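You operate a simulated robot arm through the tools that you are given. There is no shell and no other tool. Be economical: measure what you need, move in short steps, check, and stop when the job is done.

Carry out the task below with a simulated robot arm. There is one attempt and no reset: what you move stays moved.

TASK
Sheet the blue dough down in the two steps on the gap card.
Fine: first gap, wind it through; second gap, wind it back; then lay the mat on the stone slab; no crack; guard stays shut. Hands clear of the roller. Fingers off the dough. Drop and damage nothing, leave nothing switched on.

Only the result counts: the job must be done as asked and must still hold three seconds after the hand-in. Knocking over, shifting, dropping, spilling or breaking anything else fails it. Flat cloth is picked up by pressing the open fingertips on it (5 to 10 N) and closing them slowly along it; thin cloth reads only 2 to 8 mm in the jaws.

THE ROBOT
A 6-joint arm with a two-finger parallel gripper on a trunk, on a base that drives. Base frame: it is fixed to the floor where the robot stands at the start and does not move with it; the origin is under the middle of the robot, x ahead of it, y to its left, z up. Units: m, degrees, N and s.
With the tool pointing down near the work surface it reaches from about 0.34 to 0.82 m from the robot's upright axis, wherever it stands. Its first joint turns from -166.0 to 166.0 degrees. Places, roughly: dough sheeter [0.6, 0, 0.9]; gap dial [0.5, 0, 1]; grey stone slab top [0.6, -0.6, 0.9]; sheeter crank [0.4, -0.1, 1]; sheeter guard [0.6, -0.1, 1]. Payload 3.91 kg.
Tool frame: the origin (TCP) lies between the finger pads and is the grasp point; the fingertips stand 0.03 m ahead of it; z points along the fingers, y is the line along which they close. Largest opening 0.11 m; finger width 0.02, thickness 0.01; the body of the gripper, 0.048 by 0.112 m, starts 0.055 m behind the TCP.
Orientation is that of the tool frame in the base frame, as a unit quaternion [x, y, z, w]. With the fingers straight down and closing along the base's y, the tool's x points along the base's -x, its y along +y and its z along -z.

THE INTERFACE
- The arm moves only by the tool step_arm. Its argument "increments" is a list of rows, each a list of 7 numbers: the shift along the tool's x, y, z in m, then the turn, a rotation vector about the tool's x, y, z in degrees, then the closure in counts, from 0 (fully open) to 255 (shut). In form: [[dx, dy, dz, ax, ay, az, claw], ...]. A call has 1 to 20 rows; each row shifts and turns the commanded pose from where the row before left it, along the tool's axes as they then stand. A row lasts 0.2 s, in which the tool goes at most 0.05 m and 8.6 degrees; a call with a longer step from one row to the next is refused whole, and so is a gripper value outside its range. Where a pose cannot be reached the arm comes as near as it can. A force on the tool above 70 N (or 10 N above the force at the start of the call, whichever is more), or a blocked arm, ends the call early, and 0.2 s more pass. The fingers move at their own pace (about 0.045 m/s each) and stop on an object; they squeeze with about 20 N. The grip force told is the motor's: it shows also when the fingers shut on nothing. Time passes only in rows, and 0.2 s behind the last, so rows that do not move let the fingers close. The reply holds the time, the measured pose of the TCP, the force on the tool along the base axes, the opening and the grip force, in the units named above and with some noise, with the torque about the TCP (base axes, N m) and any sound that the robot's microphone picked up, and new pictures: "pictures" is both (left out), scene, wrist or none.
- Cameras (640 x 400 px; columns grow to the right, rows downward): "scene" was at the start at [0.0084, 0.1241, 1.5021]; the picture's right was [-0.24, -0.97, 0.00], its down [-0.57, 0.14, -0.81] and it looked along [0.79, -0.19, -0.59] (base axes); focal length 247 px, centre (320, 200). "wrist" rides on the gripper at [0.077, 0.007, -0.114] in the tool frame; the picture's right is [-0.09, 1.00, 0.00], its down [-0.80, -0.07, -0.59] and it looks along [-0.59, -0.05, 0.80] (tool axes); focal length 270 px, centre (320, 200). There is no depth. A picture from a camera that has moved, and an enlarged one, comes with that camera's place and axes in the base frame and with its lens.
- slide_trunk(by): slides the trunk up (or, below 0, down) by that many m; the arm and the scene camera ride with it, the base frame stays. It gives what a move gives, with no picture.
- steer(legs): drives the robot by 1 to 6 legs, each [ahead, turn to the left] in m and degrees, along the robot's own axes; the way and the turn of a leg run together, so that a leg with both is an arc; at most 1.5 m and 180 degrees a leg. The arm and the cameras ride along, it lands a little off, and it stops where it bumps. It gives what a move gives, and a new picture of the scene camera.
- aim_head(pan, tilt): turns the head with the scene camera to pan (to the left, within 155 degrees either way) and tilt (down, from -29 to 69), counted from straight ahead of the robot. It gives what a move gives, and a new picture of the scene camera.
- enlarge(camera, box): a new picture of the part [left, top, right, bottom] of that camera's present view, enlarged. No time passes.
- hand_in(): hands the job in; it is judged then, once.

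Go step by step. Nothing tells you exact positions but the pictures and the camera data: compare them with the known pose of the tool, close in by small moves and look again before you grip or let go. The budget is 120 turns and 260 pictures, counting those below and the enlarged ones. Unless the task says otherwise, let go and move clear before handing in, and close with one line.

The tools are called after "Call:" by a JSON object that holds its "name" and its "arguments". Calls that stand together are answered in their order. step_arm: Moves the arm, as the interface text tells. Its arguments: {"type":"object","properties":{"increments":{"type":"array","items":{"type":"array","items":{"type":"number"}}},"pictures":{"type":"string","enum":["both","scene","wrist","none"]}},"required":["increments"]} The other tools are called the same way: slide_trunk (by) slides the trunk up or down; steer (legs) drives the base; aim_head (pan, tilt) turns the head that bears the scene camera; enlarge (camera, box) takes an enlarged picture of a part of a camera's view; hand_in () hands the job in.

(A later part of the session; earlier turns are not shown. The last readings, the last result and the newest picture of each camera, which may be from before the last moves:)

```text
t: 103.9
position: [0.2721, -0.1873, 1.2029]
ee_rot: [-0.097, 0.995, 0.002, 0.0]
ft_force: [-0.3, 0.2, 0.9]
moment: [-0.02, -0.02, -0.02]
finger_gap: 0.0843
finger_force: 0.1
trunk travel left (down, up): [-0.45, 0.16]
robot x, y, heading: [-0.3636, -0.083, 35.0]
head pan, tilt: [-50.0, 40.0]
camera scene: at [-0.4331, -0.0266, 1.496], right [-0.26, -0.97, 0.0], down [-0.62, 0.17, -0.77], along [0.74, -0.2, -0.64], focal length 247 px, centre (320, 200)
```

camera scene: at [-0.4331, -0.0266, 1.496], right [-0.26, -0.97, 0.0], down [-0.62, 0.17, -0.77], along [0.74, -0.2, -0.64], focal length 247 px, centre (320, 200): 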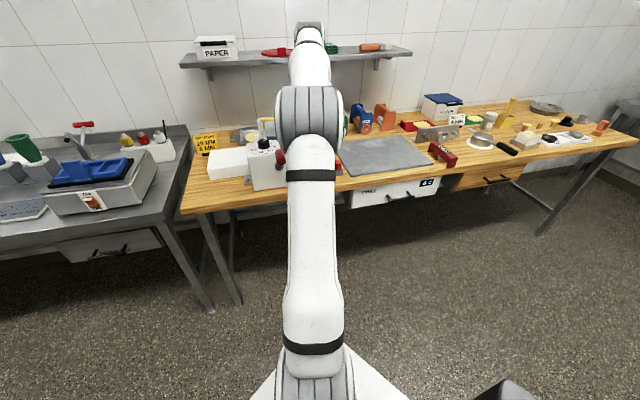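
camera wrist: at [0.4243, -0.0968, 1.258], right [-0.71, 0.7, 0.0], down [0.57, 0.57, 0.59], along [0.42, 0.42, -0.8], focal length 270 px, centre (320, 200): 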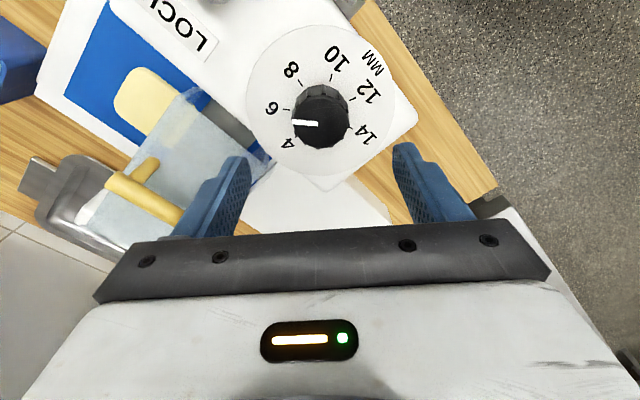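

Call:
{"name": "step_arm", "arguments": {"increments": [[0.005, 0.0377, 0.0172, 0, 0, 0, 60], [0.005, 0.0377, 0.0172, 0, 0, 0, 60], [0.005, 0.0377, 0.0172, 0, 0, 0, 60], [0.005, 0.0377, 0.0172, 0, 0, 0, 60], [0.005, 0.0377, 0.0172, 0, 0, 0, 60], [0.005, 0.0377, 0.0172, 0, 0, 0, 60], [0, 0, 0, 0, -8.5, 0, 60], [0, 0, 0, 0, -8.5, 0, 60], [0, 0, 0, 0, -8.5, 0, 60], [0, 0, 0, 0, -8.5, 0, 60], [0, 0, 0, 0, -8.5, 0, 60], [0, 0, 0, 0, -8.5, 0, 60], [0, 0, 0, 0, -8.5, 0, 60], [0, 0, 0, 0, -8.5, 0, 60], [0, 0, 0, 0, -8.5, 0, 60], [0, 0, 0, 0, -3.5, 0, 60], [0, 0, 0, 0, 0, 0, 60]], "pictures": "none"}}

```text
t: 107.5
position: [0.1998, 0.0287, 1.0994]
ee_rot: [-0.074, 0.762, 0.064, 0.64]
ft_force: [0.1, -0.1, 0.2]
moment: [-0.02, -0.02, -0.01]
finger_gap: 0.0842
finger_force: 0.0
out of reach, approached as far as the arm can: row 13
trunk travel left (down, up): [-0.45, 0.16]
robot x, y, heading: [-0.3669, -0.0817, 34.8]
head pan, tilt: [-50.0, 40.0]
```

Call:
{"name": "step_arm", "arguments": {"increments": [[0, 0, 0, 5.4, 0, 0.95, 60], [0, 0, 0, 5.4, 0, 0.95, 60], [0.0142, -0.0403, 0.013, 0, 0, 0, 60], [0.0142, -0.0403, 0.013, 0, 0, 0, 60], [0.0142, -0.0403, 0.013, 0, 0, 0, 60], [0, 0, 0, 0, 0, 0, 60]], "pictures": "wrist"}}

```text
t: 108.9
position: [0.2328, -0.0923, 1.0499]
ee_rot: [0.0, 0.766, 0.002, 0.643]
ft_force: [0.5, -0.2, -0.9]
moment: [0.02, -0.01, 0.04]
finger_gap: 0.0838
finger_force: 0.1
trunk travel left (down, up): [-0.45, 0.16]
robot x, y, heading: [-0.3679, -0.0838, 35.0]
head pan, tilt: [-50.0, 40.0]
camera wrist: at [0.104, -0.085, 0.9949], right [0.01, 1.0, 0.09], down [-0.45, -0.07, 0.89], along [0.9, -0.05, 0.44], focal length 270 px, centre (320, 200)
```

wrist: 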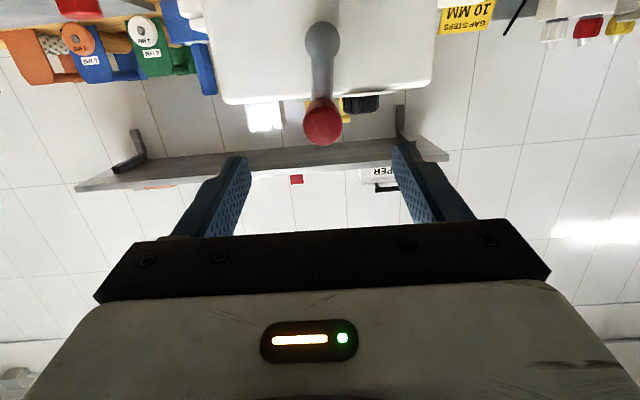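

Call:
{"name": "step_arm", "arguments": {"increments": [[-0.0046, 0, 0.0367, 0, 0, 0, 60], [-0.0046, 0, 0.0367, 0, 0, 0, 60], [-0.0046, 0, 0.0367, 0, 0, 0, 60], [0, 0, 0, 0, 0, 0, 60], [0, 0, 0, 0, 0, 0, 255], [0, 0, 0, 0, 0, 0, 255], [0, 0, 0, 0, 0, 0, 255], [0, 0, 0, 0, 0, 0, 255]], "pictures": "wrist"}}

```text
t: 110.7
position: [0.3416, -0.0904, 1.0447]
ee_rot: [0.0, 0.766, 0.001, 0.643]
ft_force: [0.7, 2.7, -0.1]
moment: [0.02, 0.03, -1.3]
finger_gap: 0.0338
finger_force: 39.7
trunk travel left (down, up): [-0.45, 0.16]
robot x, y, heading: [-0.3691, -0.0821, 35.2]
head pan, tilt: [-50.0, 40.0]
camera wrist: at [0.2141, -0.0834, 0.9887], right [0.01, 1.0, 0.09], down [-0.45, -0.07, 0.89], along [0.9, -0.05, 0.44], focal length 270 px, centre (320, 200)
```

wrist: 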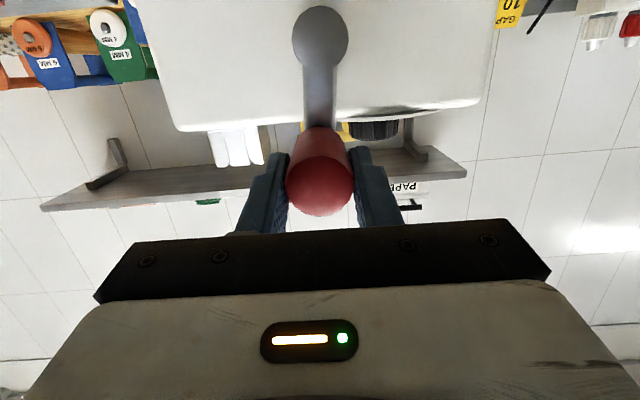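

Gripped at the top. Winding back counter-clockwise.

Call:
{"name": "step_arm", "arguments": {"increments": [[0.0005, 0.0114, 0.0001, 0, 0, 0, 255], [0.0024, 0.0112, 0.0004, 0, 0, 0, 255], [0.0043, 0.0105, 0.0008, 0, 0, 0, 255], [0.006, 0.0097, 0.001, 0, 0, 0, 255], [0.0076, 0.0084, 0.0013, 0, 0, 0, 255], [0.009, 0.0069, 0.0016, 0, 0, 0, 255], [0, 0, 0, 0, 0, 0, 255]], "pictures": "none"}}

```text
t: 112.3
position: [0.3426, -0.0309, 1.0162]
ee_rot: [-0.001, 0.765, 0.001, 0.644]
ft_force: [12.4, 16.8, 11.7]
moment: [0.12, -0.93, -1.34]
finger_gap: 0.0339
finger_force: 45.2
trunk travel left (down, up): [-0.45, 0.16]
robot x, y, heading: [-0.363, -0.0861, 34.9]
head pan, tilt: [-50.0, 40.0]
```

Call:
{"name": "step_arm", "arguments": {"increments": [[0.0094, 0.0066, 0.0017, 0, 0, 0, 255], [0.0107, 0.0034, 0.0019, 0, 0, 0, 255], [0.0111, 0.0015, 0.0019, 0, 0, 0, 255], [0.0112, -0.0005, 0.002, 0, 0, 0, 255], [0.011, -0.0024, 0.0019, 0, 0, 0, 255], [0.0103, -0.0044, 0.0018, 0, 0, 0, 255], [0.0096, -0.0061, 0.0017, 0, 0, 0, 255], [0, 0, 0, 0, 0, 0, 255]], "pictures": "none"}}

```text
t: 114.1
position: [0.3418, -0.0339, 0.9385]
ee_rot: [0.0, 0.768, 0.001, 0.64]
ft_force: [1.9, 10.2, -11.0]
moment: [0.09, 1.36, -1.85]
finger_gap: 0.0335
finger_force: 44.9
trunk travel left (down, up): [-0.45, 0.16]
robot x, y, heading: [-0.3632, -0.0837, 35.1]
head pan, tilt: [-50.0, 40.0]
```

Call:
{"name": "step_arm", "arguments": {"increments": [[0.0093, -0.0069, 0.0016, 0, 0, 0, 255], [0.0068, -0.0091, 0.0012, 0, 0, 0, 255], [0.0052, -0.0101, 0.0009, 0, 0, 0, 255], [0.0033, -0.0109, 0.0006, 0, 0, 0, 255], [0.0015, -0.0113, 0.0003, 0, 0, 0, 255], [-0.0005, -0.0114, -0.0001, 0, 0, 0, 255], [-0.0024, -0.0112, -0.0004, 0, 0, 0, 255], [0, 0, 0, 0, 0, 0, 255]], "pictures": "none"}}

```text
t: 115.9
position: [0.3419, -0.1074, 0.9185]
ee_rot: [0.0, 0.766, 0.001, 0.643]
ft_force: [-8.4, 0.7, 0.7]
moment: [-0.01, 0.57, -1.89]
finger_gap: 0.0335
finger_force: 45.4
trunk travel left (down, up): [-0.45, 0.16]
robot x, y, heading: [-0.3678, -0.0811, 35.1]
head pan, tilt: [-50.0, 40.0]
```

Call:
{"name": "step_arm", "arguments": {"increments": [[-0.0043, -0.0105, -0.0008, 0, 0, 0, 255], [-0.006, -0.0097, -0.001, 0, 0, 0, 255], [-0.0076, -0.0084, -0.0013, 0, 0, 0, 255], [-0.009, -0.0069, -0.0016, 0, 0, 0, 255], [-0.0099, -0.0053, -0.0017, 0, 0, 0, 255], [-0.0107, -0.0034, -0.0019, 0, 0, 0, 255], [-0.0111, -0.0015, -0.0019, 0, 0, 0, 255], [-0.0112, 0.0005, -0.002, 0, 0, 0, 255], [0, 0, 0, 0, 0, 0, 255]], "pictures": "none"}}

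```text
t: 117.9
position: [0.3404, -0.1486, 0.9876]
ee_rot: [-0.001, 0.768, 0.001, 0.641]
ft_force: [-15.0, 23.1, -4.1]
moment: [0.11, 0.66, -1.42]
finger_gap: 0.0336
finger_force: 44.9
trunk travel left (down, up): [-0.45, 0.16]
robot x, y, heading: [-0.3664, -0.0827, 34.9]
head pan, tilt: [-50.0, 40.0]
```

Call:
{"name": "step_arm", "arguments": {"increments": [[-0.011, 0.004, -0.0019, 0, 0, 0, 255], [-0.0103, 0.005, -0.0018, 0, 0, 0, 255], [-0.0096, 0.0061, -0.0017, 0, 0, 0, 255], [-0.0083, 0.0077, -0.0014, 0, 0, 0, 255], [-0.0068, 0.0091, -0.0012, 0, 0, 0, 255], [-0.0052, 0.0101, -0.0009, 0, 0, 0, 255], [-0.0033, 0.0105, -0.0006, 0, 0, 0, 255], [0, 0, 0, 0, 0, 0, 255]], "pictures": "wrist"}}

```text
t: 119.7
position: [0.3411, -0.1001, 1.0429]
ee_rot: [0.0, 0.766, 0.001, 0.643]
ft_force: [-15.9, 3.8, -15.9]
moment: [0.02, 0.73, -1.97]
finger_gap: 0.0334
finger_force: 45.5
trunk travel left (down, up): [-0.45, 0.16]
robot x, y, heading: [-0.365, -0.083, 34.9]
head pan, tilt: [-50.0, 40.0]
camera wrist: at [0.2139, -0.0925, 0.9874], right [0.01, 1.0, 0.09], down [-0.44, -0.07, 0.89], along [0.9, -0.05, 0.44], focal length 270 px, centre (320, 200)
```

wrist: 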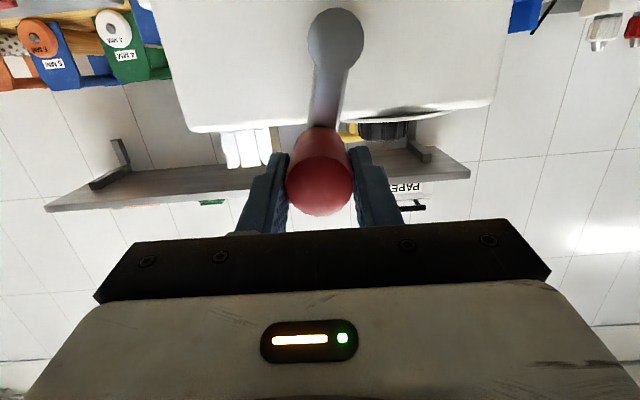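

Call:
{"name": "step_arm", "arguments": {"increments": [[-0.0005, 0.005, 0, 0, 0, 0, 255], [0, 0.005, 0, 0, 0, 0, 255], [0, 0.004, 0, 0, 0, 0, 255], [0, 0.003, 0, 0, 0, 0, 255], [0, 0, 0, 0, 0, 0, 255]], "pictures": "none"}}

Call:
{"name": "aim_head", "arguments": {"pan": -30, "tilt": 40}}

Call:
{"name": "enlarge", "arguments": {"camera": "scene", "box": [240, 100, 440, 220]}}

```text
t: 120.9
position: [0.3418, -0.085, 1.0445]
ee_rot: [0.002, 0.765, 0.001, 0.643]
ft_force: [-9.0, -8.9, -8.3]
moment: [-0.06, 0.03, -2.2]
finger_gap: 0.0336
finger_force: 45.2
trunk travel left (down, up): [-0.45, 0.16]
robot x, y, heading: [-0.3651, -0.0827, 35.1]
head pan, tilt: [-50.0, 40.0]
```

```text
t: 121.7
position: [0.3427, -0.0843, 1.0454]
ee_rot: [0.001, 0.766, 0.001, 0.643]
ft_force: [-6.3, -11.6, -3.9]
moment: [-0.09, -0.11, -1.99]
finger_gap: 0.0336
finger_force: 44.1
trunk travel left (down, up): [-0.45, 0.16]
robot x, y, heading: [-0.3648, -0.0828, 35.0]
head pan, tilt: [-30.0, 40.0]
camera scene: at [-0.4304, 0.0012, 1.4961], right [0.09, -1.0, 0.0], down [-0.64, -0.05, -0.77], along [0.76, 0.07, -0.64], focal length 247 px, centre (320, 200)
```

scene: 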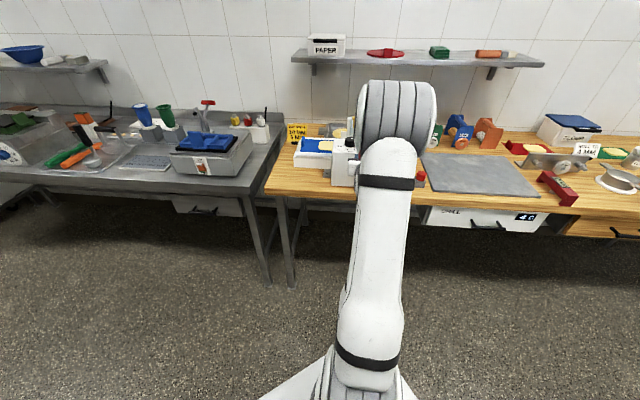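

```text
3.20 times, centred on (340, 160) of scene
camera zoom: at [-0.4304, 0.0012, 1.4961], right [0.09, -1.0, 0.0], down [-0.64, -0.05, -0.77], along [0.76, 0.07, -0.64], focal length 790 px, centre (256, 328)
```

zoom: 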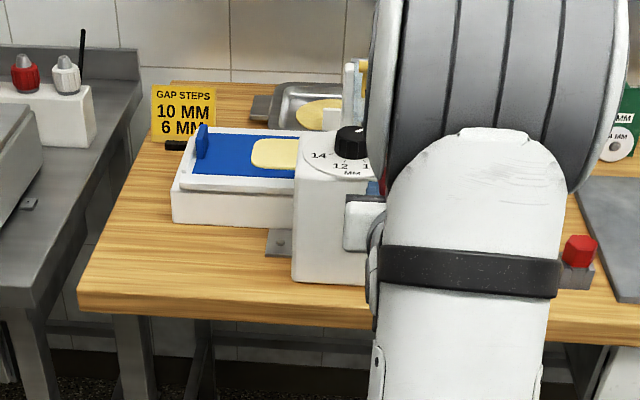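

Carriage is back on the left with a larger, thinner sheet. A last small nudge to the stop, then release and back off.

Call:
{"name": "step_arm", "arguments": {"increments": [[0, 0.002, 0, 0, 0, 0, 255], [0, 0.002, 0, 0, 0, 0, 255], [0, 0, 0, 0, 0, 0, 255]], "pictures": "none"}}

Call:
{"name": "step_arm", "arguments": {"increments": [[0, 0, 0, 0, 0, 0, 60], [0, 0, 0, 0, 0, 0, 60], [0, 0, 0, 0, 0, 0, 60], [0.006, 0, -0.035, 0, 0, 0, 60], [0.006, 0, -0.035, 0, 0, 0, 60], [0.006, 0, -0.035, 0, 0, 0, 60], [0, 0, 0, 0, 0, 0, 60]], "pictures": "scene"}}

```text
t: 122.5
position: [0.3422, -0.084, 1.0443]
ee_rot: [0.003, 0.766, 0.001, 0.643]
ft_force: [-2.8, -33.4, -1.8]
moment: [-0.16, 0.14, -2.16]
finger_gap: 0.0335
finger_force: 45.3
trunk travel left (down, up): [-0.45, 0.16]
robot x, y, heading: [-0.3617, -0.0877, 35.3]
head pan, tilt: [-30.0, 40.0]
```

```text
t: 124.1
position: [0.2357, -0.079, 1.0441]
ee_rot: [0.0, 0.766, 0.001, 0.643]
ft_force: [-0.4, 0.2, -1.5]
moment: [0.02, -0.03, -0.05]
finger_gap: 0.0844
finger_force: 0.2
trunk travel left (down, up): [-0.45, 0.16]
robot x, y, heading: [-0.3685, -0.0821, 35.1]
head pan, tilt: [-30.0, 40.0]
camera scene: at [-0.4303, 0.0031, 1.4959], right [0.09, -1.0, 0.0], down [-0.64, -0.06, -0.77], along [0.76, 0.07, -0.64], focal length 247 px, centre (320, 200)
```

scene: 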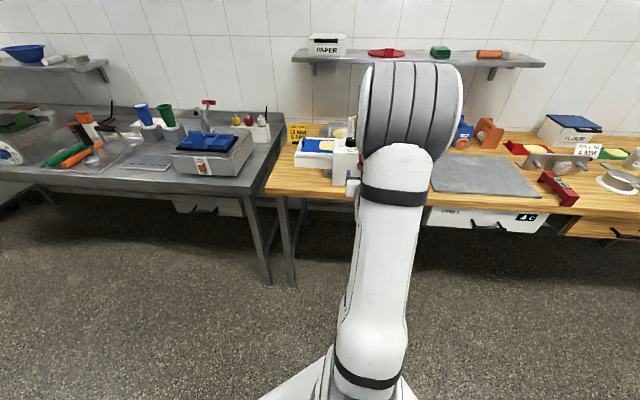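

Call:
{"name": "step_arm", "arguments": {"increments": [[-0.0163, 0.0363, -0.015, 0, 0, 0, 60], [-0.0163, 0.0363, -0.015, 0, 0, 0, 60], [-0.0163, 0.0363, -0.015, 0, 0, 0, 60], [0, 0, 0, -5.4, 0, -0.95, 60], [0, 0, 0, -5.4, 0, -0.95, 60], [0, 0, 0, 0, 8.5, 0, 60], [0, 0, 0, 0, 8.5, 0, 60], [0, 0, 0, 0, 8.5, 0, 60], [0, 0, 0, 0, 8.5, 0, 60], [0, 0, 0, 0, 8.5, 0, 60], [0, 0, 0, 0, 8.5, 0, 60], [0, 0, 0, 0, 8.5, 0, 60], [0, 0, 0, 0, 8.5, 0, 60], [0, 0, 0, 0, 8.5, 0, 60], [0, 0, 0, 0, 3.5, 0, 60], [0, 0, -0.04, 0, 0, 0, 60], [0, 0, -0.04, 0, 0, 0, 60], [0, 0, 0, 0, 0, 0, 0]], "pictures": "none"}}

```text
t: 127.9
position: [0.2005, 0.0302, 1.1808]
ee_rot: [-0.096, 0.995, 0.001, 0.0]
ft_force: [-0.1, -0.3, -0.3]
moment: [0.02, 0.02, 0.01]
finger_gap: 0.1099
finger_force: 0.1
out of reach, approached as far as the arm can: row 9
trunk travel left (down, up): [-0.45, 0.16]
robot x, y, heading: [-0.3676, -0.0819, 35.1]
head pan, tilt: [-30.0, 40.0]
```

Call:
{"name": "step_arm", "arguments": {"increments": [[0, 0, -0.04, 0, 0, 0, 0], [0, 0, -0.04, 0, 0, 0, 0], [0, 0, -0.04, 0, 0, 0, 0]], "pictures": "none"}}

Call:
{"name": "steer", "arguments": {"legs": [[0, -48], [0.37, 0], [0, 13]]}}

Call:
{"name": "aim_head", "arguments": {"pan": 20, "tilt": 42}}

```text
t: 128.7
position: [0.2001, 0.031, 1.3015]
ee_rot: [-0.095, 0.995, 0.001, 0.001]
ft_force: [-0.1, 0.3, 0.1]
moment: [0.01, -0.01, -0.02]
finger_gap: 0.1097
finger_force: 0.1
trunk travel left (down, up): [-0.45, 0.16]
robot x, y, heading: [-0.3621, -0.0814, 35.1]
head pan, tilt: [-30.0, 40.0]
```

```text
t: 134.0
position: [0.5259, -0.3884, 1.301]
ee_rot: [0.202, 0.979, 0.001, 0.0]
ft_force: [-0.6, 0.1, -0.2]
moment: [0.05, 0.0, 0.0]
finger_gap: 0.1099
finger_force: 0.1
trunk travel left (down, up): [-0.45, 0.16]
robot x, y, heading: [-0.004, -0.1573, -0.1]
head pan, tilt: [-30.0, 40.0]
camera scene: at [-0.0074, -0.0541, 1.496], right [-0.5, -0.87, 0.0], down [-0.56, 0.32, -0.77], along [0.66, -0.38, -0.64], focal length 247 px, centre (320, 200)
```

scene: 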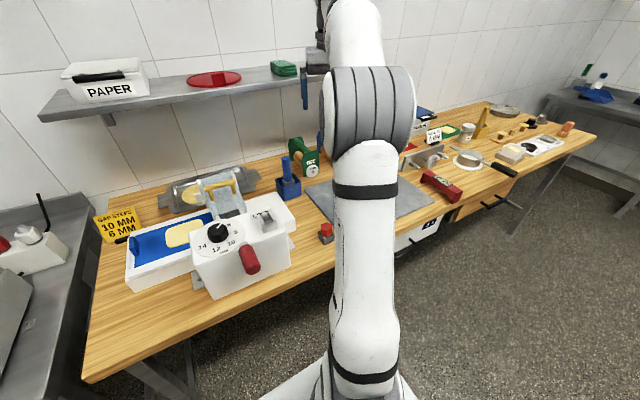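

```text
t: 135.2
position: [0.5264, -0.3879, 1.2991]
ee_rot: [0.201, 0.98, 0.001, 0.001]
ft_force: [-0.4, -0.3, 0.1]
moment: [0.0, 0.02, -0.01]
finger_gap: 0.1099
finger_force: 0.0
trunk travel left (down, up): [-0.45, 0.16]
robot x, y, heading: [-0.0055, -0.1629, 0.1]
head pan, tilt: [20.0, 42.0]
camera scene: at [-0.0031, 0.0174, 1.493], right [0.34, -0.94, 0.0], down [-0.63, -0.23, -0.74], along [0.7, 0.26, -0.67], focal length 247 px, centre (320, 200)
```

scene: 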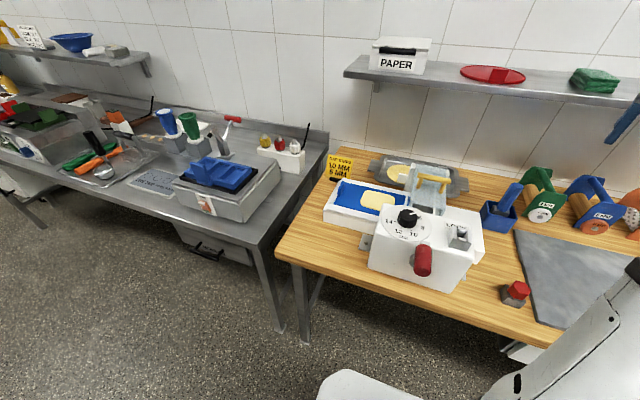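

Call:
{"name": "enlarge", "arguments": {"camera": "scene", "box": [300, 145, 490, 295]}}

Call:
{"name": "enlarge", "arguments": {"camera": "scene", "box": [315, 165, 415, 240]}}

```text
2.67 times, centred on (395, 220) of scene
camera zoom: at [-0.0031, 0.0174, 1.493], right [0.34, -0.94, 0.0], down [-0.63, -0.23, -0.74], along [0.7, 0.26, -0.67], focal length 658 px, centre (120, 147)
```

zoom: 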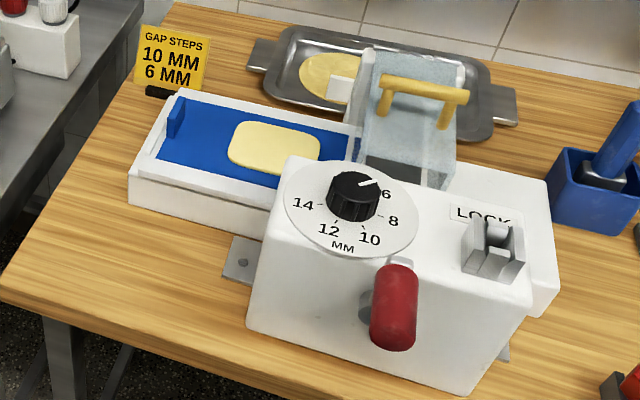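

```text
5.33 times, centred on (365, 202) of scene
camera zoom: at [-0.0031, 0.0174, 1.493], right [0.34, -0.94, 0.0], down [-0.63, -0.23, -0.74], along [0.7, 0.26, -0.67], focal length 1317 px, centre (80, 187)
```

zoom: 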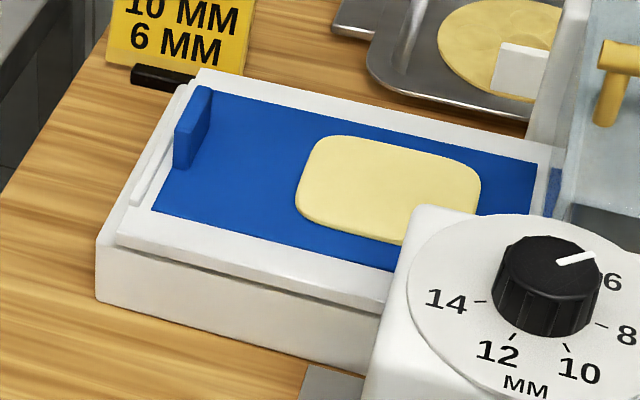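

The sheet is intact and the carriage is home. The mat has an upright tab at its left end; I'll bring the wrist camera over it.

Call:
{"name": "step_arm", "arguments": {"increments": [[0, 0, 0, 0, 0, -7.75, 0], [0, 0, 0, 0, 0, -7.75, 0], [0, 0, 0, 0, 0, -7.75, 0], [0, 0.045, 0, 0, 0, 0, 0], [0, 0.045, 0, 0, 0, 0, 0], [0, 0.045, 0, 0, 0, 0, 0], [0, 0.045, 0, 0, 0, 0, 0], [0, 0.045, 0, 0, 0, 0, 0], [0, 0.045, 0, 0, 0, 0, 0], [0, 0.045, 0, 0, 0, 0, 0], [0, 0.045, 0, 0, 0, 0, 0], [0, 0.045, 0, 0, 0, 0, 0], [0, 0.045, 0, 0, 0, 0, 0], [0, 0.045, 0, 0, 0, 0, 0], [0, 0, 0.03, 0, 0, 0, 0], [0, 0, 0.03, 0, 0, 0, 0], [0, 0, 0.03, 0, 0, 0, 0], [0, 0, 0, 0, 0, 0, 0]], "pictures": "wrist"}}

Call:
{"name": "enlarge", "arguments": {"camera": "wrist", "box": [160, 0, 480, 220]}}

```text
t: 139.0
position: [0.5269, 0.1078, 1.2105]
ee_rot: [0.0, 1.0, 0.001, 0.0]
ft_force: [-0.6, -0.7, -0.4]
moment: [-0.02, 0.03, 0.0]
finger_gap: 0.1098
finger_force: 0.0
trunk travel left (down, up): [-0.45, 0.16]
robot x, y, heading: [-0.0046, -0.1606, 0.0]
head pan, tilt: [20.0, 42.0]
camera wrist: at [0.448, 0.1141, 1.3254], right [0.09, 1.0, 0.0], down [0.8, -0.07, 0.59], along [0.59, -0.05, -0.8], focal length 270 px, centre (320, 200)
```

wrist: 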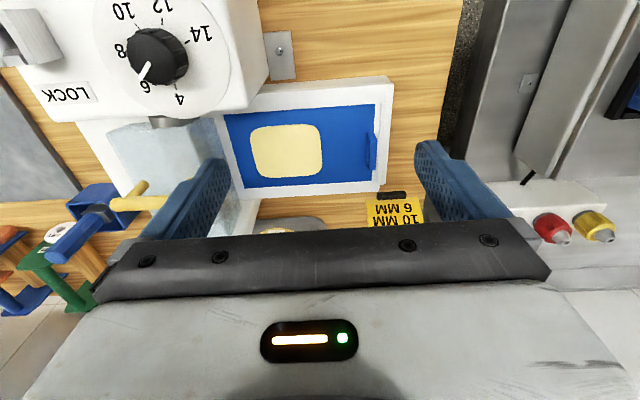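

```text
1.82 times, centred on (320, 110) of wrist
camera zoom: at [0.448, 0.1141, 1.3254], right [0.09, 1.0, 0.0], down [0.8, -0.07, 0.59], along [0.59, -0.05, -0.8], focal length 491 px, centre (320, 364)
```

zoom: 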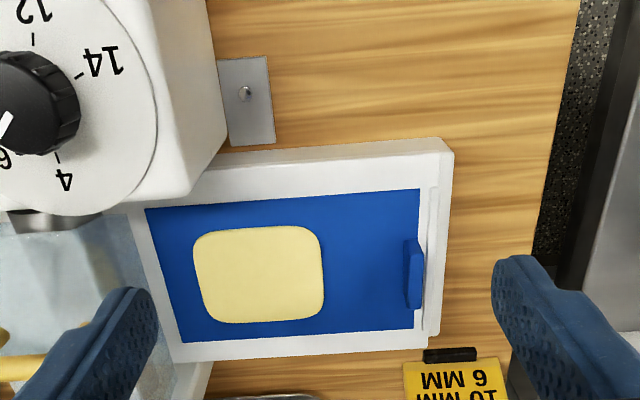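

Call:
{"name": "step_arm", "arguments": {"increments": [[-0.032, 0.022, 0.02, 0, 0, 0, 0], [-0.032, 0.022, 0.02, 0, 0, 0, 0], [-0.032, 0.022, 0.03, 0, 0, 0, 0], [0, 0, 0, 0, 0, 0, 0]], "pictures": "both"}}

Call:
{"name": "enlarge", "arguments": {"camera": "wrist", "box": [200, 40, 440, 220]}}

Call:
{"name": "enlarge", "arguments": {"camera": "scene", "box": [300, 120, 420, 240]}}

```text
t: 140.0
position: [0.6211, 0.1743, 1.1419]
ee_rot: [0.0, 1.0, 0.001, 0.0]
ft_force: [0.4, -0.6, 0.1]
moment: [-0.03, 0.02, -0.02]
finger_gap: 0.11
finger_force: 0.1
trunk travel left (down, up): [-0.45, 0.16]
robot x, y, heading: [-0.0005, -0.163, 0.2]
head pan, tilt: [20.0, 42.0]
camera scene: at [-0.0031, 0.0178, 1.493], right [0.34, -0.94, 0.0], down [-0.63, -0.23, -0.74], along [0.7, 0.26, -0.67], focal length 247 px, centre (320, 200)
camera wrist: at [0.5429, 0.1813, 1.256], right [0.09, 1.0, 0.0], down [0.8, -0.07, 0.59], along [0.59, -0.05, -0.8], focal length 270 px, centre (320, 200)
```

scene: 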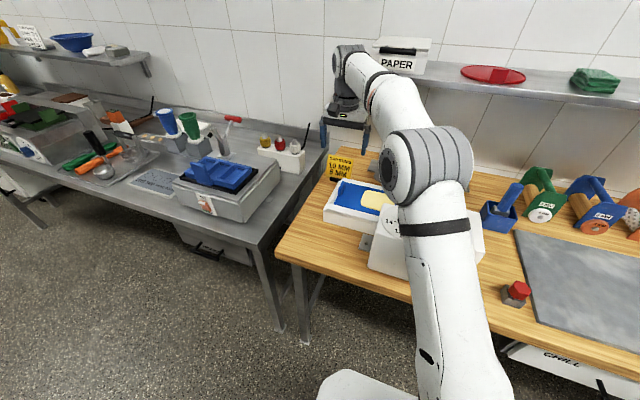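
wrist: 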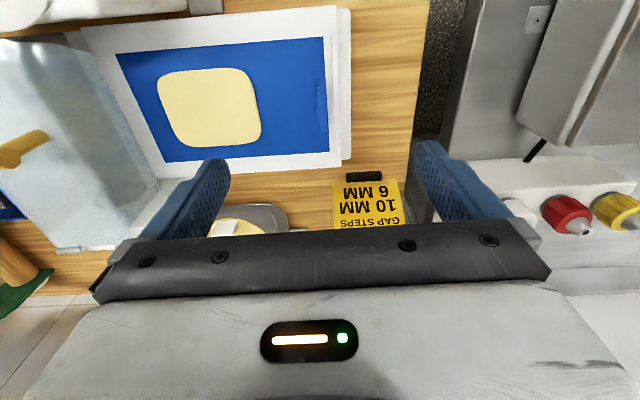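

```text
2.22 times, centred on (320, 130) of wrist
camera zoom: at [0.5429, 0.1813, 1.256], right [0.09, 1.0, 0.0], down [0.8, -0.07, 0.59], along [0.59, -0.05, -0.8], focal length 601 px, centre (320, 356)
```

zoom: 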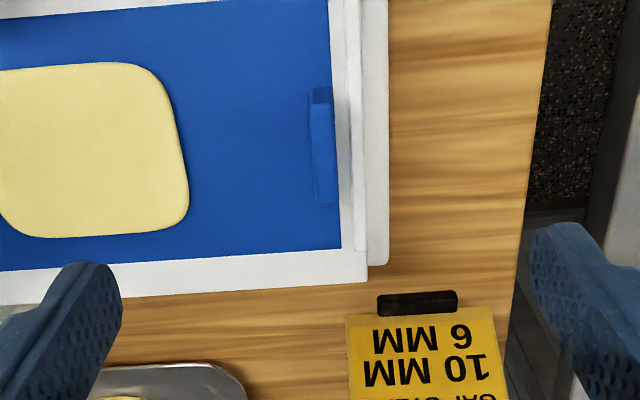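

```text
3.33 times, centred on (360, 180) of scene
camera zoom: at [-0.0031, 0.0178, 1.493], right [0.34, -0.94, 0.0], down [-0.63, -0.23, -0.74], along [0.7, 0.26, -0.67], focal length 823 px, centre (187, 267)
```

zoom: 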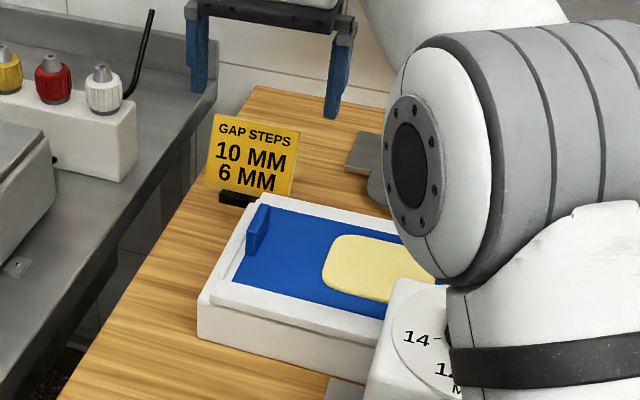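

Tab centre is near (0.640, 0.176, 0.943). Narrowing the jaws and descending over it.

Call:
{"name": "step_arm", "arguments": {"increments": [[-0.019, 0.0015, 0.03, 0, 0, 0, 140], [0, 0, 0.035, 0, 0, 0, 140], [0, 0, 0.035, 0, 0, 0, 140], [0, 0, 0, 0, 0, 0, 140]], "pictures": "both"}}

Call:
{"name": "enlarge", "arguments": {"camera": "wrist", "box": [220, 60, 420, 220]}}

Call:
{"name": "enlarge", "arguments": {"camera": "scene", "box": [300, 120, 420, 240]}}

```text
t: 141.0
position: [0.6424, 0.1755, 1.0414]
ee_rot: [0.0, 1.0, 0.001, 0.0]
ft_force: [-1.3, -0.3, -0.5]
moment: [0.0, -0.01, -0.02]
finger_gap: 0.0499
finger_force: 0.0
trunk travel left (down, up): [-0.45, 0.16]
robot x, y, heading: [-0.0059, -0.161, -0.0]
head pan, tilt: [20.0, 42.0]
camera scene: at [-0.0028, 0.0177, 1.493], right [0.34, -0.94, 0.0], down [-0.63, -0.23, -0.74], along [0.7, 0.26, -0.67], focal length 247 px, centre (320, 200)
camera wrist: at [0.5631, 0.1827, 1.1563], right [0.09, 1.0, 0.0], down [0.8, -0.07, 0.59], along [0.59, -0.05, -0.8], focal length 270 px, centre (320, 200)
```

scene: 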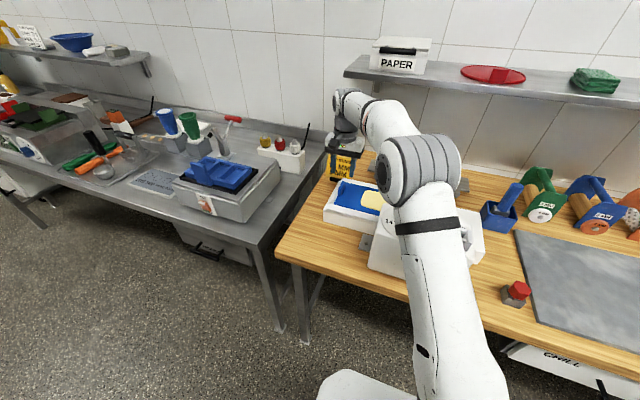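
wrist: 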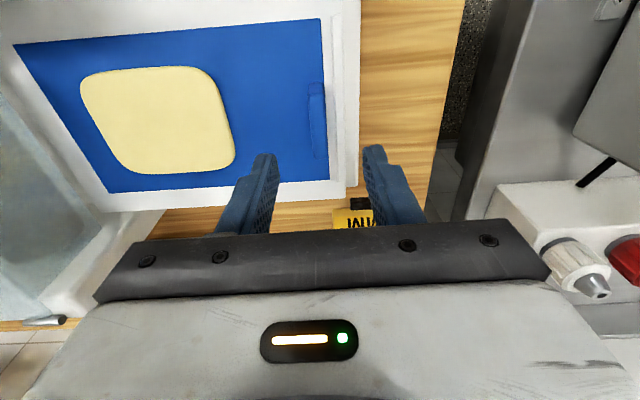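

```text
2.50 times, centred on (320, 140) of wrist
camera zoom: at [0.5631, 0.1827, 1.1563], right [0.09, 1.0, 0.0], down [0.8, -0.07, 0.59], along [0.59, -0.05, -0.8], focal length 676 px, centre (320, 350)
```

zoom: 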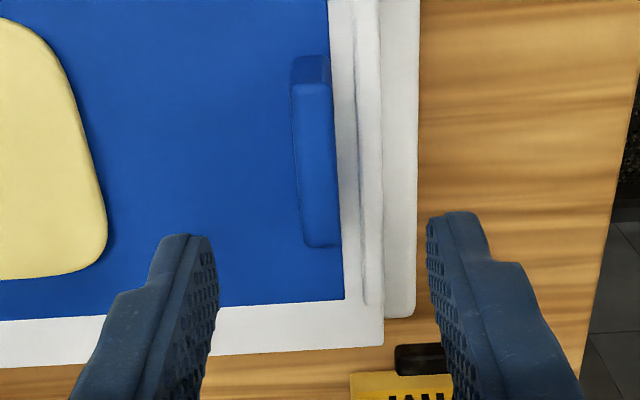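

```text
3.33 times, centred on (360, 180) of scene
camera zoom: at [-0.0028, 0.0177, 1.493], right [0.34, -0.94, 0.0], down [-0.63, -0.23, -0.74], along [0.7, 0.26, -0.67], focal length 823 px, centre (187, 267)
```

zoom: 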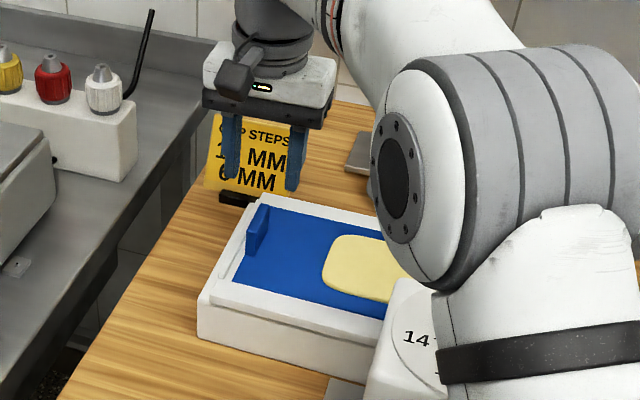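

Call:
{"name": "step_arm", "arguments": {"increments": [[0, 0.0005, 0.025, 0, 0, 0, 140], [0, 0, 0.025, 0, 0, 0, 140], [0, 0, 0.017, 0, 0, 0, 140], [0, 0, 0, 0, 0, 0, 140]], "pictures": "both"}}

Call:
{"name": "enlarge", "arguments": {"camera": "wrist", "box": [220, 60, 420, 220]}}

Call:
{"name": "enlarge", "arguments": {"camera": "scene", "box": [310, 140, 390, 230]}}

```text
t: 142.0
position: [0.6412, 0.1774, 0.9739]
ee_rot: [0.0, 1.0, 0.001, 0.0]
ft_force: [0.1, -0.1, 1.7]
moment: [-0.03, 0.0, 0.01]
finger_gap: 0.0496
finger_force: 0.1
trunk travel left (down, up): [-0.45, 0.16]
robot x, y, heading: [-0.0061, -0.1625, 0.0]
head pan, tilt: [20.0, 42.0]
camera scene: at [-0.003, 0.0176, 1.493], right [0.34, -0.94, 0.0], down [-0.63, -0.23, -0.74], along [0.7, 0.26, -0.67], focal length 247 px, centre (320, 200)
camera wrist: at [0.5633, 0.1838, 1.089], right [0.09, 1.0, 0.0], down [0.8, -0.07, 0.59], along [0.59, -0.05, -0.8], focal length 270 px, centre (320, 200)
```

scene: 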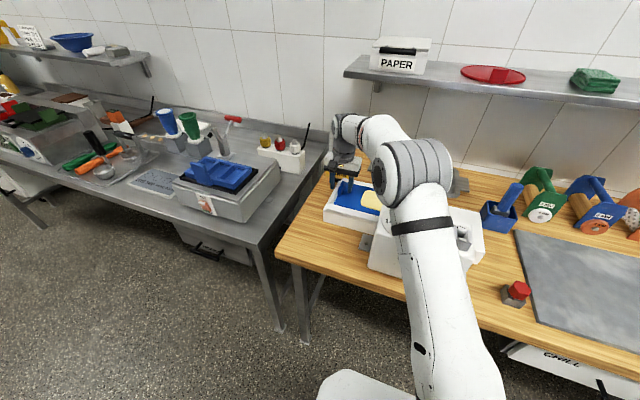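
wrist: 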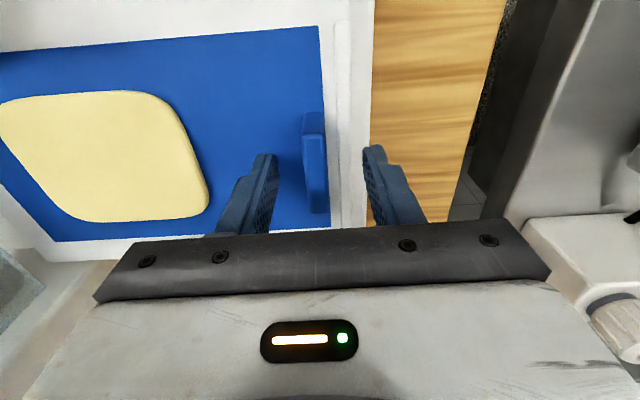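

```text
2.50 times, centred on (320, 140) of wrist
camera zoom: at [0.5633, 0.1838, 1.089], right [0.09, 1.0, 0.0], down [0.8, -0.07, 0.59], along [0.59, -0.05, -0.8], focal length 676 px, centre (320, 350)
```

zoom: 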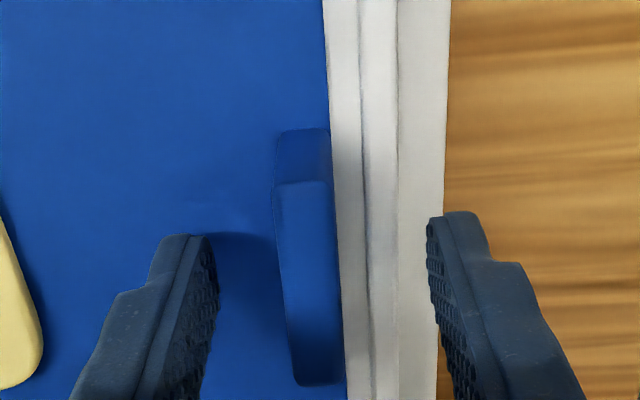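

```text
4.44 times, centred on (350, 185) of scene
camera zoom: at [-0.003, 0.0176, 1.493], right [0.34, -0.94, 0.0], down [-0.63, -0.23, -0.74], along [0.7, 0.26, -0.67], focal length 1098 px, centre (187, 267)
```

zoom: 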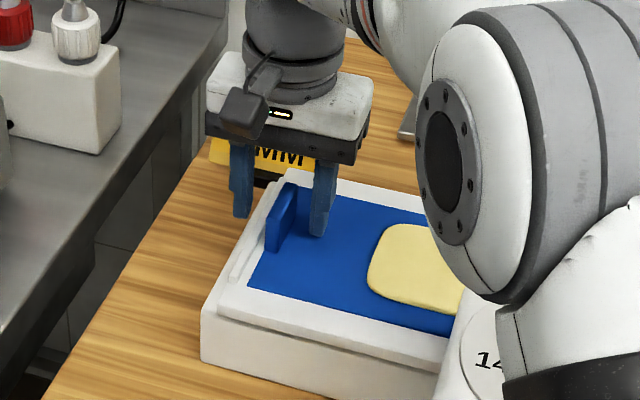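

Call:
{"name": "step_arm", "arguments": {"increments": [[0, -0.0015, 0, 0, 0, 0, 190], [0, 0, 0, 0, 0, 0, 215], [0, 0, 0, 0, 0, 0, 235], [0, 0, 0, 0, 0, 0, 255], [0, 0, 0, 0, 0, 0, 255], [0, 0, 0, 0, 0, 0, 255]], "pictures": "wrist"}}

Call:
{"name": "enlarge", "arguments": {"camera": "scene", "box": [310, 140, 390, 230]}}

```text
t: 143.4
position: [0.642, 0.1742, 0.9745]
ee_rot: [0.0, 1.0, 0.0, 0.0]
ft_force: [-0.1, -0.3, 1.0]
moment: [-0.07, 0.06, -0.21]
finger_gap: 0.0118
finger_force: 20.5
trunk travel left (down, up): [-0.45, 0.16]
robot x, y, heading: [-0.0063, -0.161, -0.0]
head pan, tilt: [20.0, 42.0]
camera wrist: at [0.5632, 0.1819, 1.089], right [0.09, 1.0, 0.0], down [0.8, -0.07, 0.59], along [0.59, -0.05, -0.8], focal length 270 px, centre (320, 200)
```

wrist: 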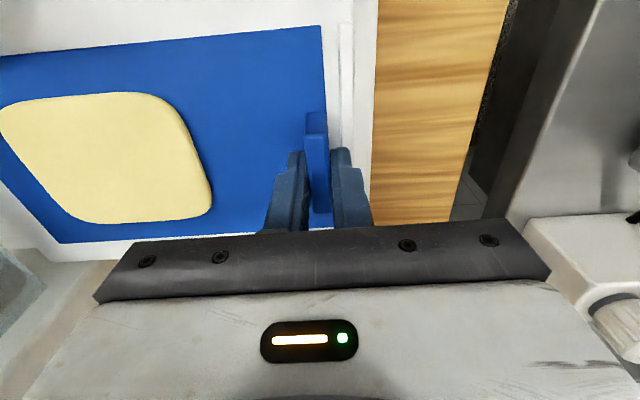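

```text
4.44 times, centred on (350, 185) of scene
camera zoom: at [-0.0031, 0.0175, 1.493], right [0.34, -0.94, 0.0], down [-0.63, -0.23, -0.74], along [0.7, 0.26, -0.67], focal length 1098 px, centre (187, 267)
```

zoom: 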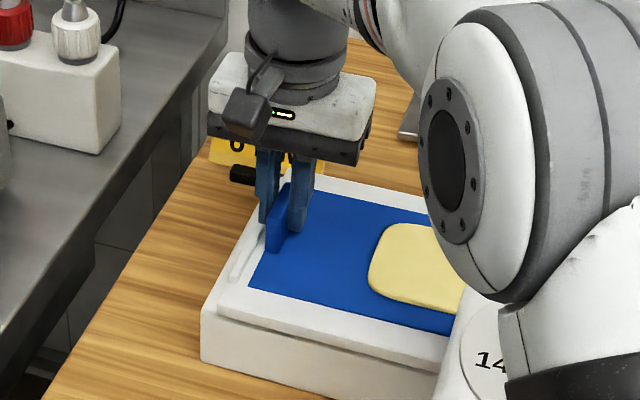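

Tab gripped. Lifting slightly to see whether the mat comes level.

Call:
{"name": "step_arm", "arguments": {"increments": [[0, 0, -0.004, 0, 0, 0, 255], [0, 0, -0.004, 0, 0, 0, 255], [0, 0, -0.004, 0, 0, 0, 255], [0, 0, 0, 0, 0, 0, 255]], "pictures": "wrist"}}

Call:
{"name": "enlarge", "arguments": {"camera": "scene", "box": [310, 140, 410, 240]}}

```text
t: 144.4
position: [0.6423, 0.1747, 0.9865]
ee_rot: [0.0, 1.0, 0.001, 0.0]
ft_force: [-0.2, -1.0, 0.8]
moment: [0.14, -0.04, 0.02]
finger_gap: 0.011
finger_force: 20.0
trunk travel left (down, up): [-0.45, 0.16]
robot x, y, heading: [-0.0045, -0.1589, 0.1]
head pan, tilt: [20.0, 42.0]
camera wrist: at [0.5632, 0.1814, 1.1015], right [0.09, 1.0, 0.0], down [0.8, -0.07, 0.59], along [0.59, -0.05, -0.8], focal length 270 px, centre (320, 200)
```

wrist: 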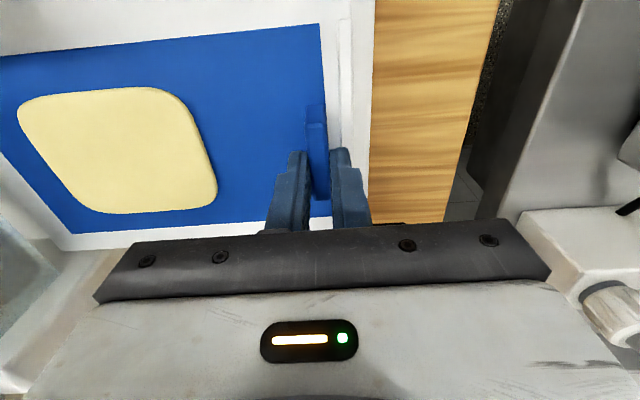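

```text
4.00 times, centred on (360, 190) of scene
camera zoom: at [-0.003, 0.0175, 1.493], right [0.34, -0.94, 0.0], down [-0.63, -0.23, -0.74], along [0.7, 0.26, -0.67], focal length 988 px, centre (160, 240)
```

zoom: 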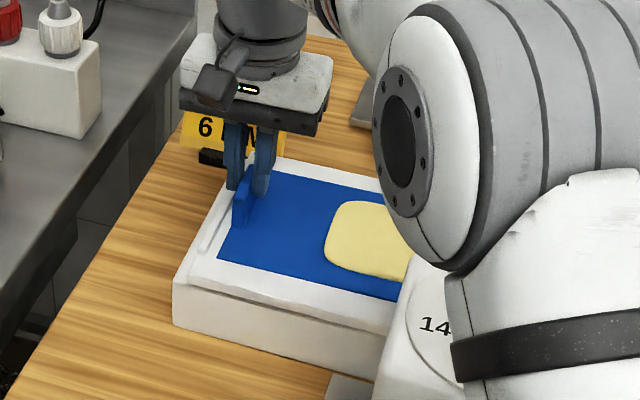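

Call:
{"name": "enlarge", "arguments": {"camera": "wrist", "box": [240, 80, 400, 230]}}

Call:
{"name": "enlarge", "arguments": {"camera": "scene", "box": [345, 160, 395, 210]}}

```text
2.67 times, centred on (320, 155) of wrist
camera zoom: at [0.5632, 0.1814, 1.1015], right [0.09, 1.0, 0.0], down [0.8, -0.07, 0.59], along [0.59, -0.05, -0.8], focal length 721 px, centre (320, 320)
```

zoom: 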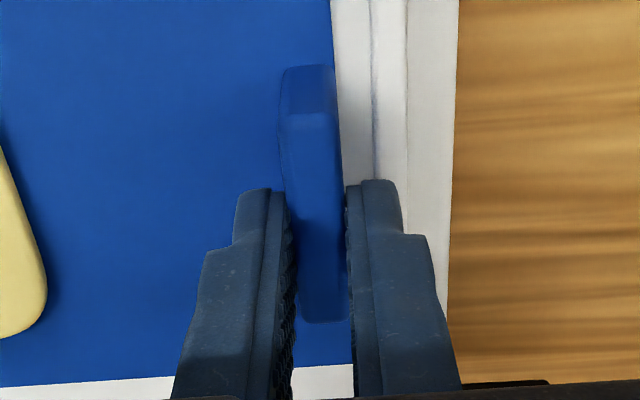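

```text
8.00 times, centred on (370, 185) of scene
camera zoom: at [-0.003, 0.0175, 1.493], right [0.34, -0.94, 0.0], down [-0.63, -0.23, -0.74], along [0.7, 0.26, -0.67], focal length 1976 px, centre (-80, 320)
```

zoom: 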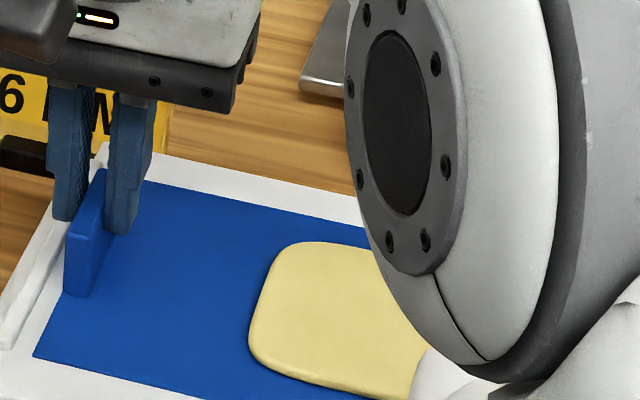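

The fingers slid up the tab. I'll regrip lower, close to the mat surface and centred on the tab.

Call:
{"name": "step_arm", "arguments": {"increments": [[0, 0, 0, 0, 0, 0, 190], [0, 0, 0, 0, 0, 0, 190], [-0.004, 0.0, 0.01, 0, 0, 0, 190], [0, 0, 0.01, 0, 0, 0, 190], [0, 0, 0.008, 0, 0, 0, 190], [0, 0, 0, 0, 0, 0, 190]], "pictures": "none"}}

```text
t: 145.8
position: [0.6464, 0.1735, 0.9705]
ee_rot: [0.0, 1.0, 0.006, 0.009]
ft_force: [10.1, 1.7, 62.9]
moment: [1.1, 0.28, 0.13]
finger_gap: 0.0292
finger_force: 1.0
trunk travel left (down, up): [-0.45, 0.16]
robot x, y, heading: [-0.0038, -0.1619, 0.1]
head pan, tilt: [20.0, 42.0]
```

The left finger met the tray rim (tips at ~0.941). I'll ease up, grip just above the rim, wait for full grip force, and lift slowly.

Call:
{"name": "step_arm", "arguments": {"increments": [[0, 0.002, -0.008, 0, 0, 0, 190], [0, 0, 0, 0, 0, 0, 190], [0, 0, 0, 0, 0, 0, 255], [0, 0, 0, 0, 0, 0, 255], [0, 0, 0, 0, 0, 0, 255], [0, 0, 0, 0, 0, 0, 255], [0, 0, 0, 0, 0, 0, 255], [0, 0, 0, 0, 0, 0, 255], [0, 0, 0, 0, 0, 0, 255]], "pictures": "none"}}

Call:
{"name": "step_arm", "arguments": {"increments": [[0, 0, -0.002, 0, 0, 0, 255], [0, 0, -0.002, 0, 0, 0, 255], [0, 0, -0.002, 0, 0, 0, 255], [0, 0, -0.002, 0, 0, 0, 255], [0, 0, 0, 0, 0, 0, 255]], "pictures": "wrist"}}

Call:
{"name": "enlarge", "arguments": {"camera": "wrist", "box": [240, 80, 400, 230]}}

Call:
{"name": "enlarge", "arguments": {"camera": "scene", "box": [345, 160, 395, 210]}}

```text
t: 147.8
position: [0.6457, 0.1735, 0.9704]
ee_rot: [0.0, 1.0, 0.004, 0.004]
ft_force: [12.1, -2.2, 35.7]
moment: [0.33, 0.07, -0.46]
finger_gap: 0.0119
finger_force: 20.3
trunk travel left (down, up): [-0.45, 0.16]
robot x, y, heading: [-0.0046, -0.1606, 0.4]
head pan, tilt: [20.0, 42.0]
```

```text
t: 149.0
position: [0.6455, 0.1766, 0.9729]
ee_rot: [0.001, 1.0, 0.0, -0.003]
ft_force: [0.4, -3.4, -2.3]
moment: [-0.05, 0.22, -0.19]
finger_gap: 0.0118
finger_force: 19.9
trunk travel left (down, up): [-0.45, 0.16]
robot x, y, heading: [-0.004, -0.1617, -0.1]
head pan, tilt: [20.0, 42.0]
camera wrist: at [0.5669, 0.1835, 1.0874], right [0.09, 1.0, 0.0], down [0.8, -0.07, 0.59], along [0.59, -0.05, -0.81], focal length 270 px, centre (320, 200)
```

wrist: 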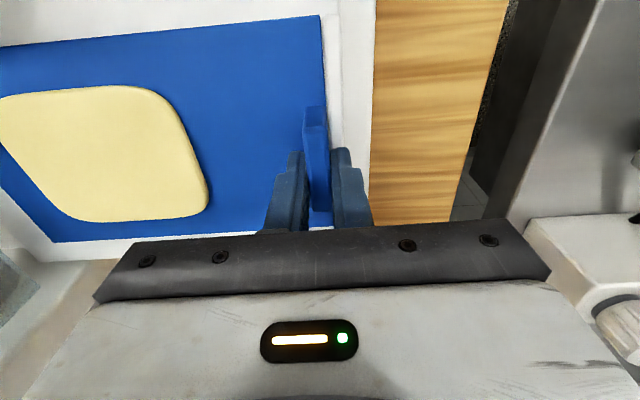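

```text
2.67 times, centred on (320, 155) of wrist
camera zoom: at [0.5669, 0.1835, 1.0874], right [0.09, 1.0, 0.0], down [0.8, -0.07, 0.59], along [0.59, -0.05, -0.81], focal length 721 px, centre (320, 320)
```

zoom: 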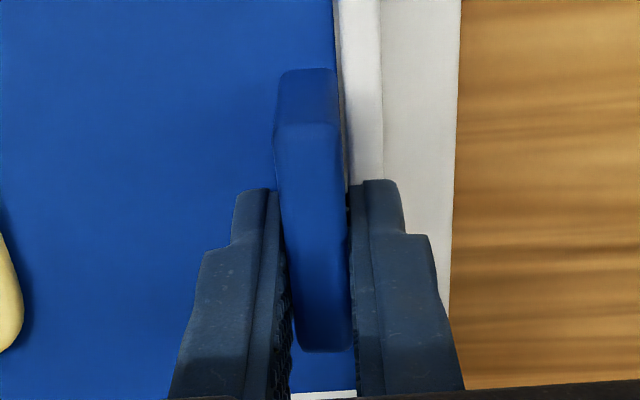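

```text
8.00 times, centred on (370, 185) of scene
camera zoom: at [-0.0027, 0.0176, 1.4927], right [0.34, -0.94, 0.0], down [-0.63, -0.23, -0.74], along [0.7, 0.26, -0.67], focal length 1976 px, centre (-80, 320)
```

zoom: 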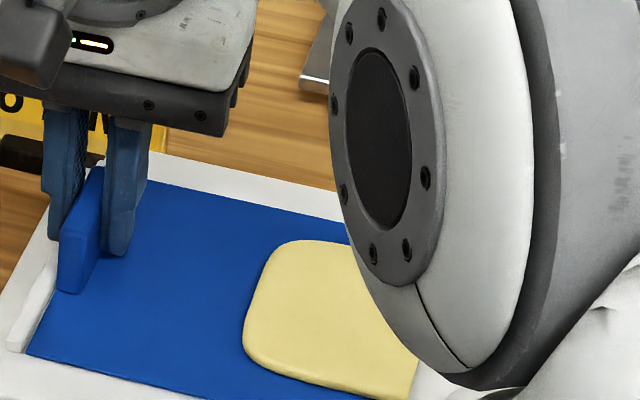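

The tool now carries some weight and the mat edge has shifted with it. Continuing the slow lift.

Call:
{"name": "step_arm", "arguments": {"increments": [[0, 0, -0.002, 0, 0, 0, 255], [0, 0, -0.002, 0, 0, 0, 255], [0, 0, -0.002, 0, 0, 0, 255], [0, 0, -0.002, 0, 0, 0, 255], [0, 0, -0.002, 0, 0, 0, 255], [0, 0, 0, 0, 0, 0, 255]], "pictures": "wrist"}}

Call:
{"name": "enlarge", "arguments": {"camera": "wrist", "box": [240, 80, 400, 230]}}

Call:
{"name": "enlarge", "arguments": {"camera": "scene", "box": [330, 150, 410, 220]}}

```text
t: 150.4
position: [0.6468, 0.1759, 0.9841]
ee_rot: [0.0, 1.0, 0.001, 0.0]
ft_force: [-1.0, 0.1, -2.1]
moment: [0.16, -0.03, -0.02]
finger_gap: 0.0119
finger_force: 19.8
trunk travel left (down, up): [-0.45, 0.16]
robot x, y, heading: [-0.0061, -0.1597, 0.3]
head pan, tilt: [20.0, 42.0]
camera wrist: at [0.5672, 0.1833, 1.0991], right [0.09, 1.0, 0.0], down [0.8, -0.07, 0.59], along [0.59, -0.05, -0.8], focal length 270 px, centre (320, 200)
```

wrist: 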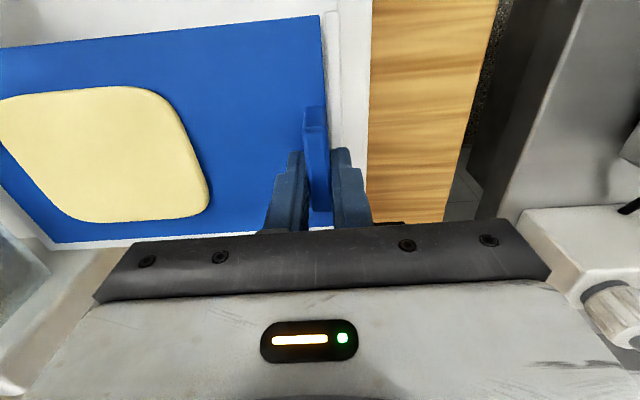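

```text
2.67 times, centred on (320, 155) of wrist
camera zoom: at [0.5672, 0.1833, 1.0991], right [0.09, 1.0, 0.0], down [0.8, -0.07, 0.59], along [0.59, -0.05, -0.8], focal length 721 px, centre (320, 320)
```

zoom: 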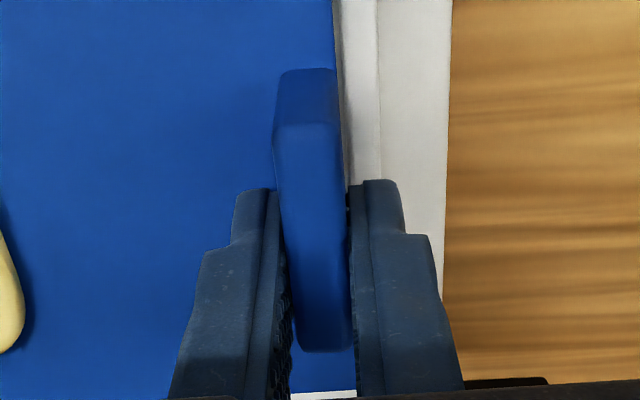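

```text
5.71 times, centred on (370, 185) of scene
camera zoom: at [-0.0028, 0.0176, 1.493], right [0.34, -0.94, 0.0], down [-0.63, -0.23, -0.74], along [0.7, 0.26, -0.67], focal length 1411 px, centre (34, 286)
```

zoom: 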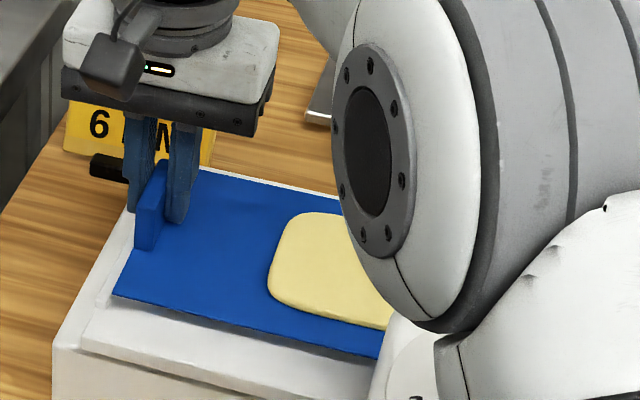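

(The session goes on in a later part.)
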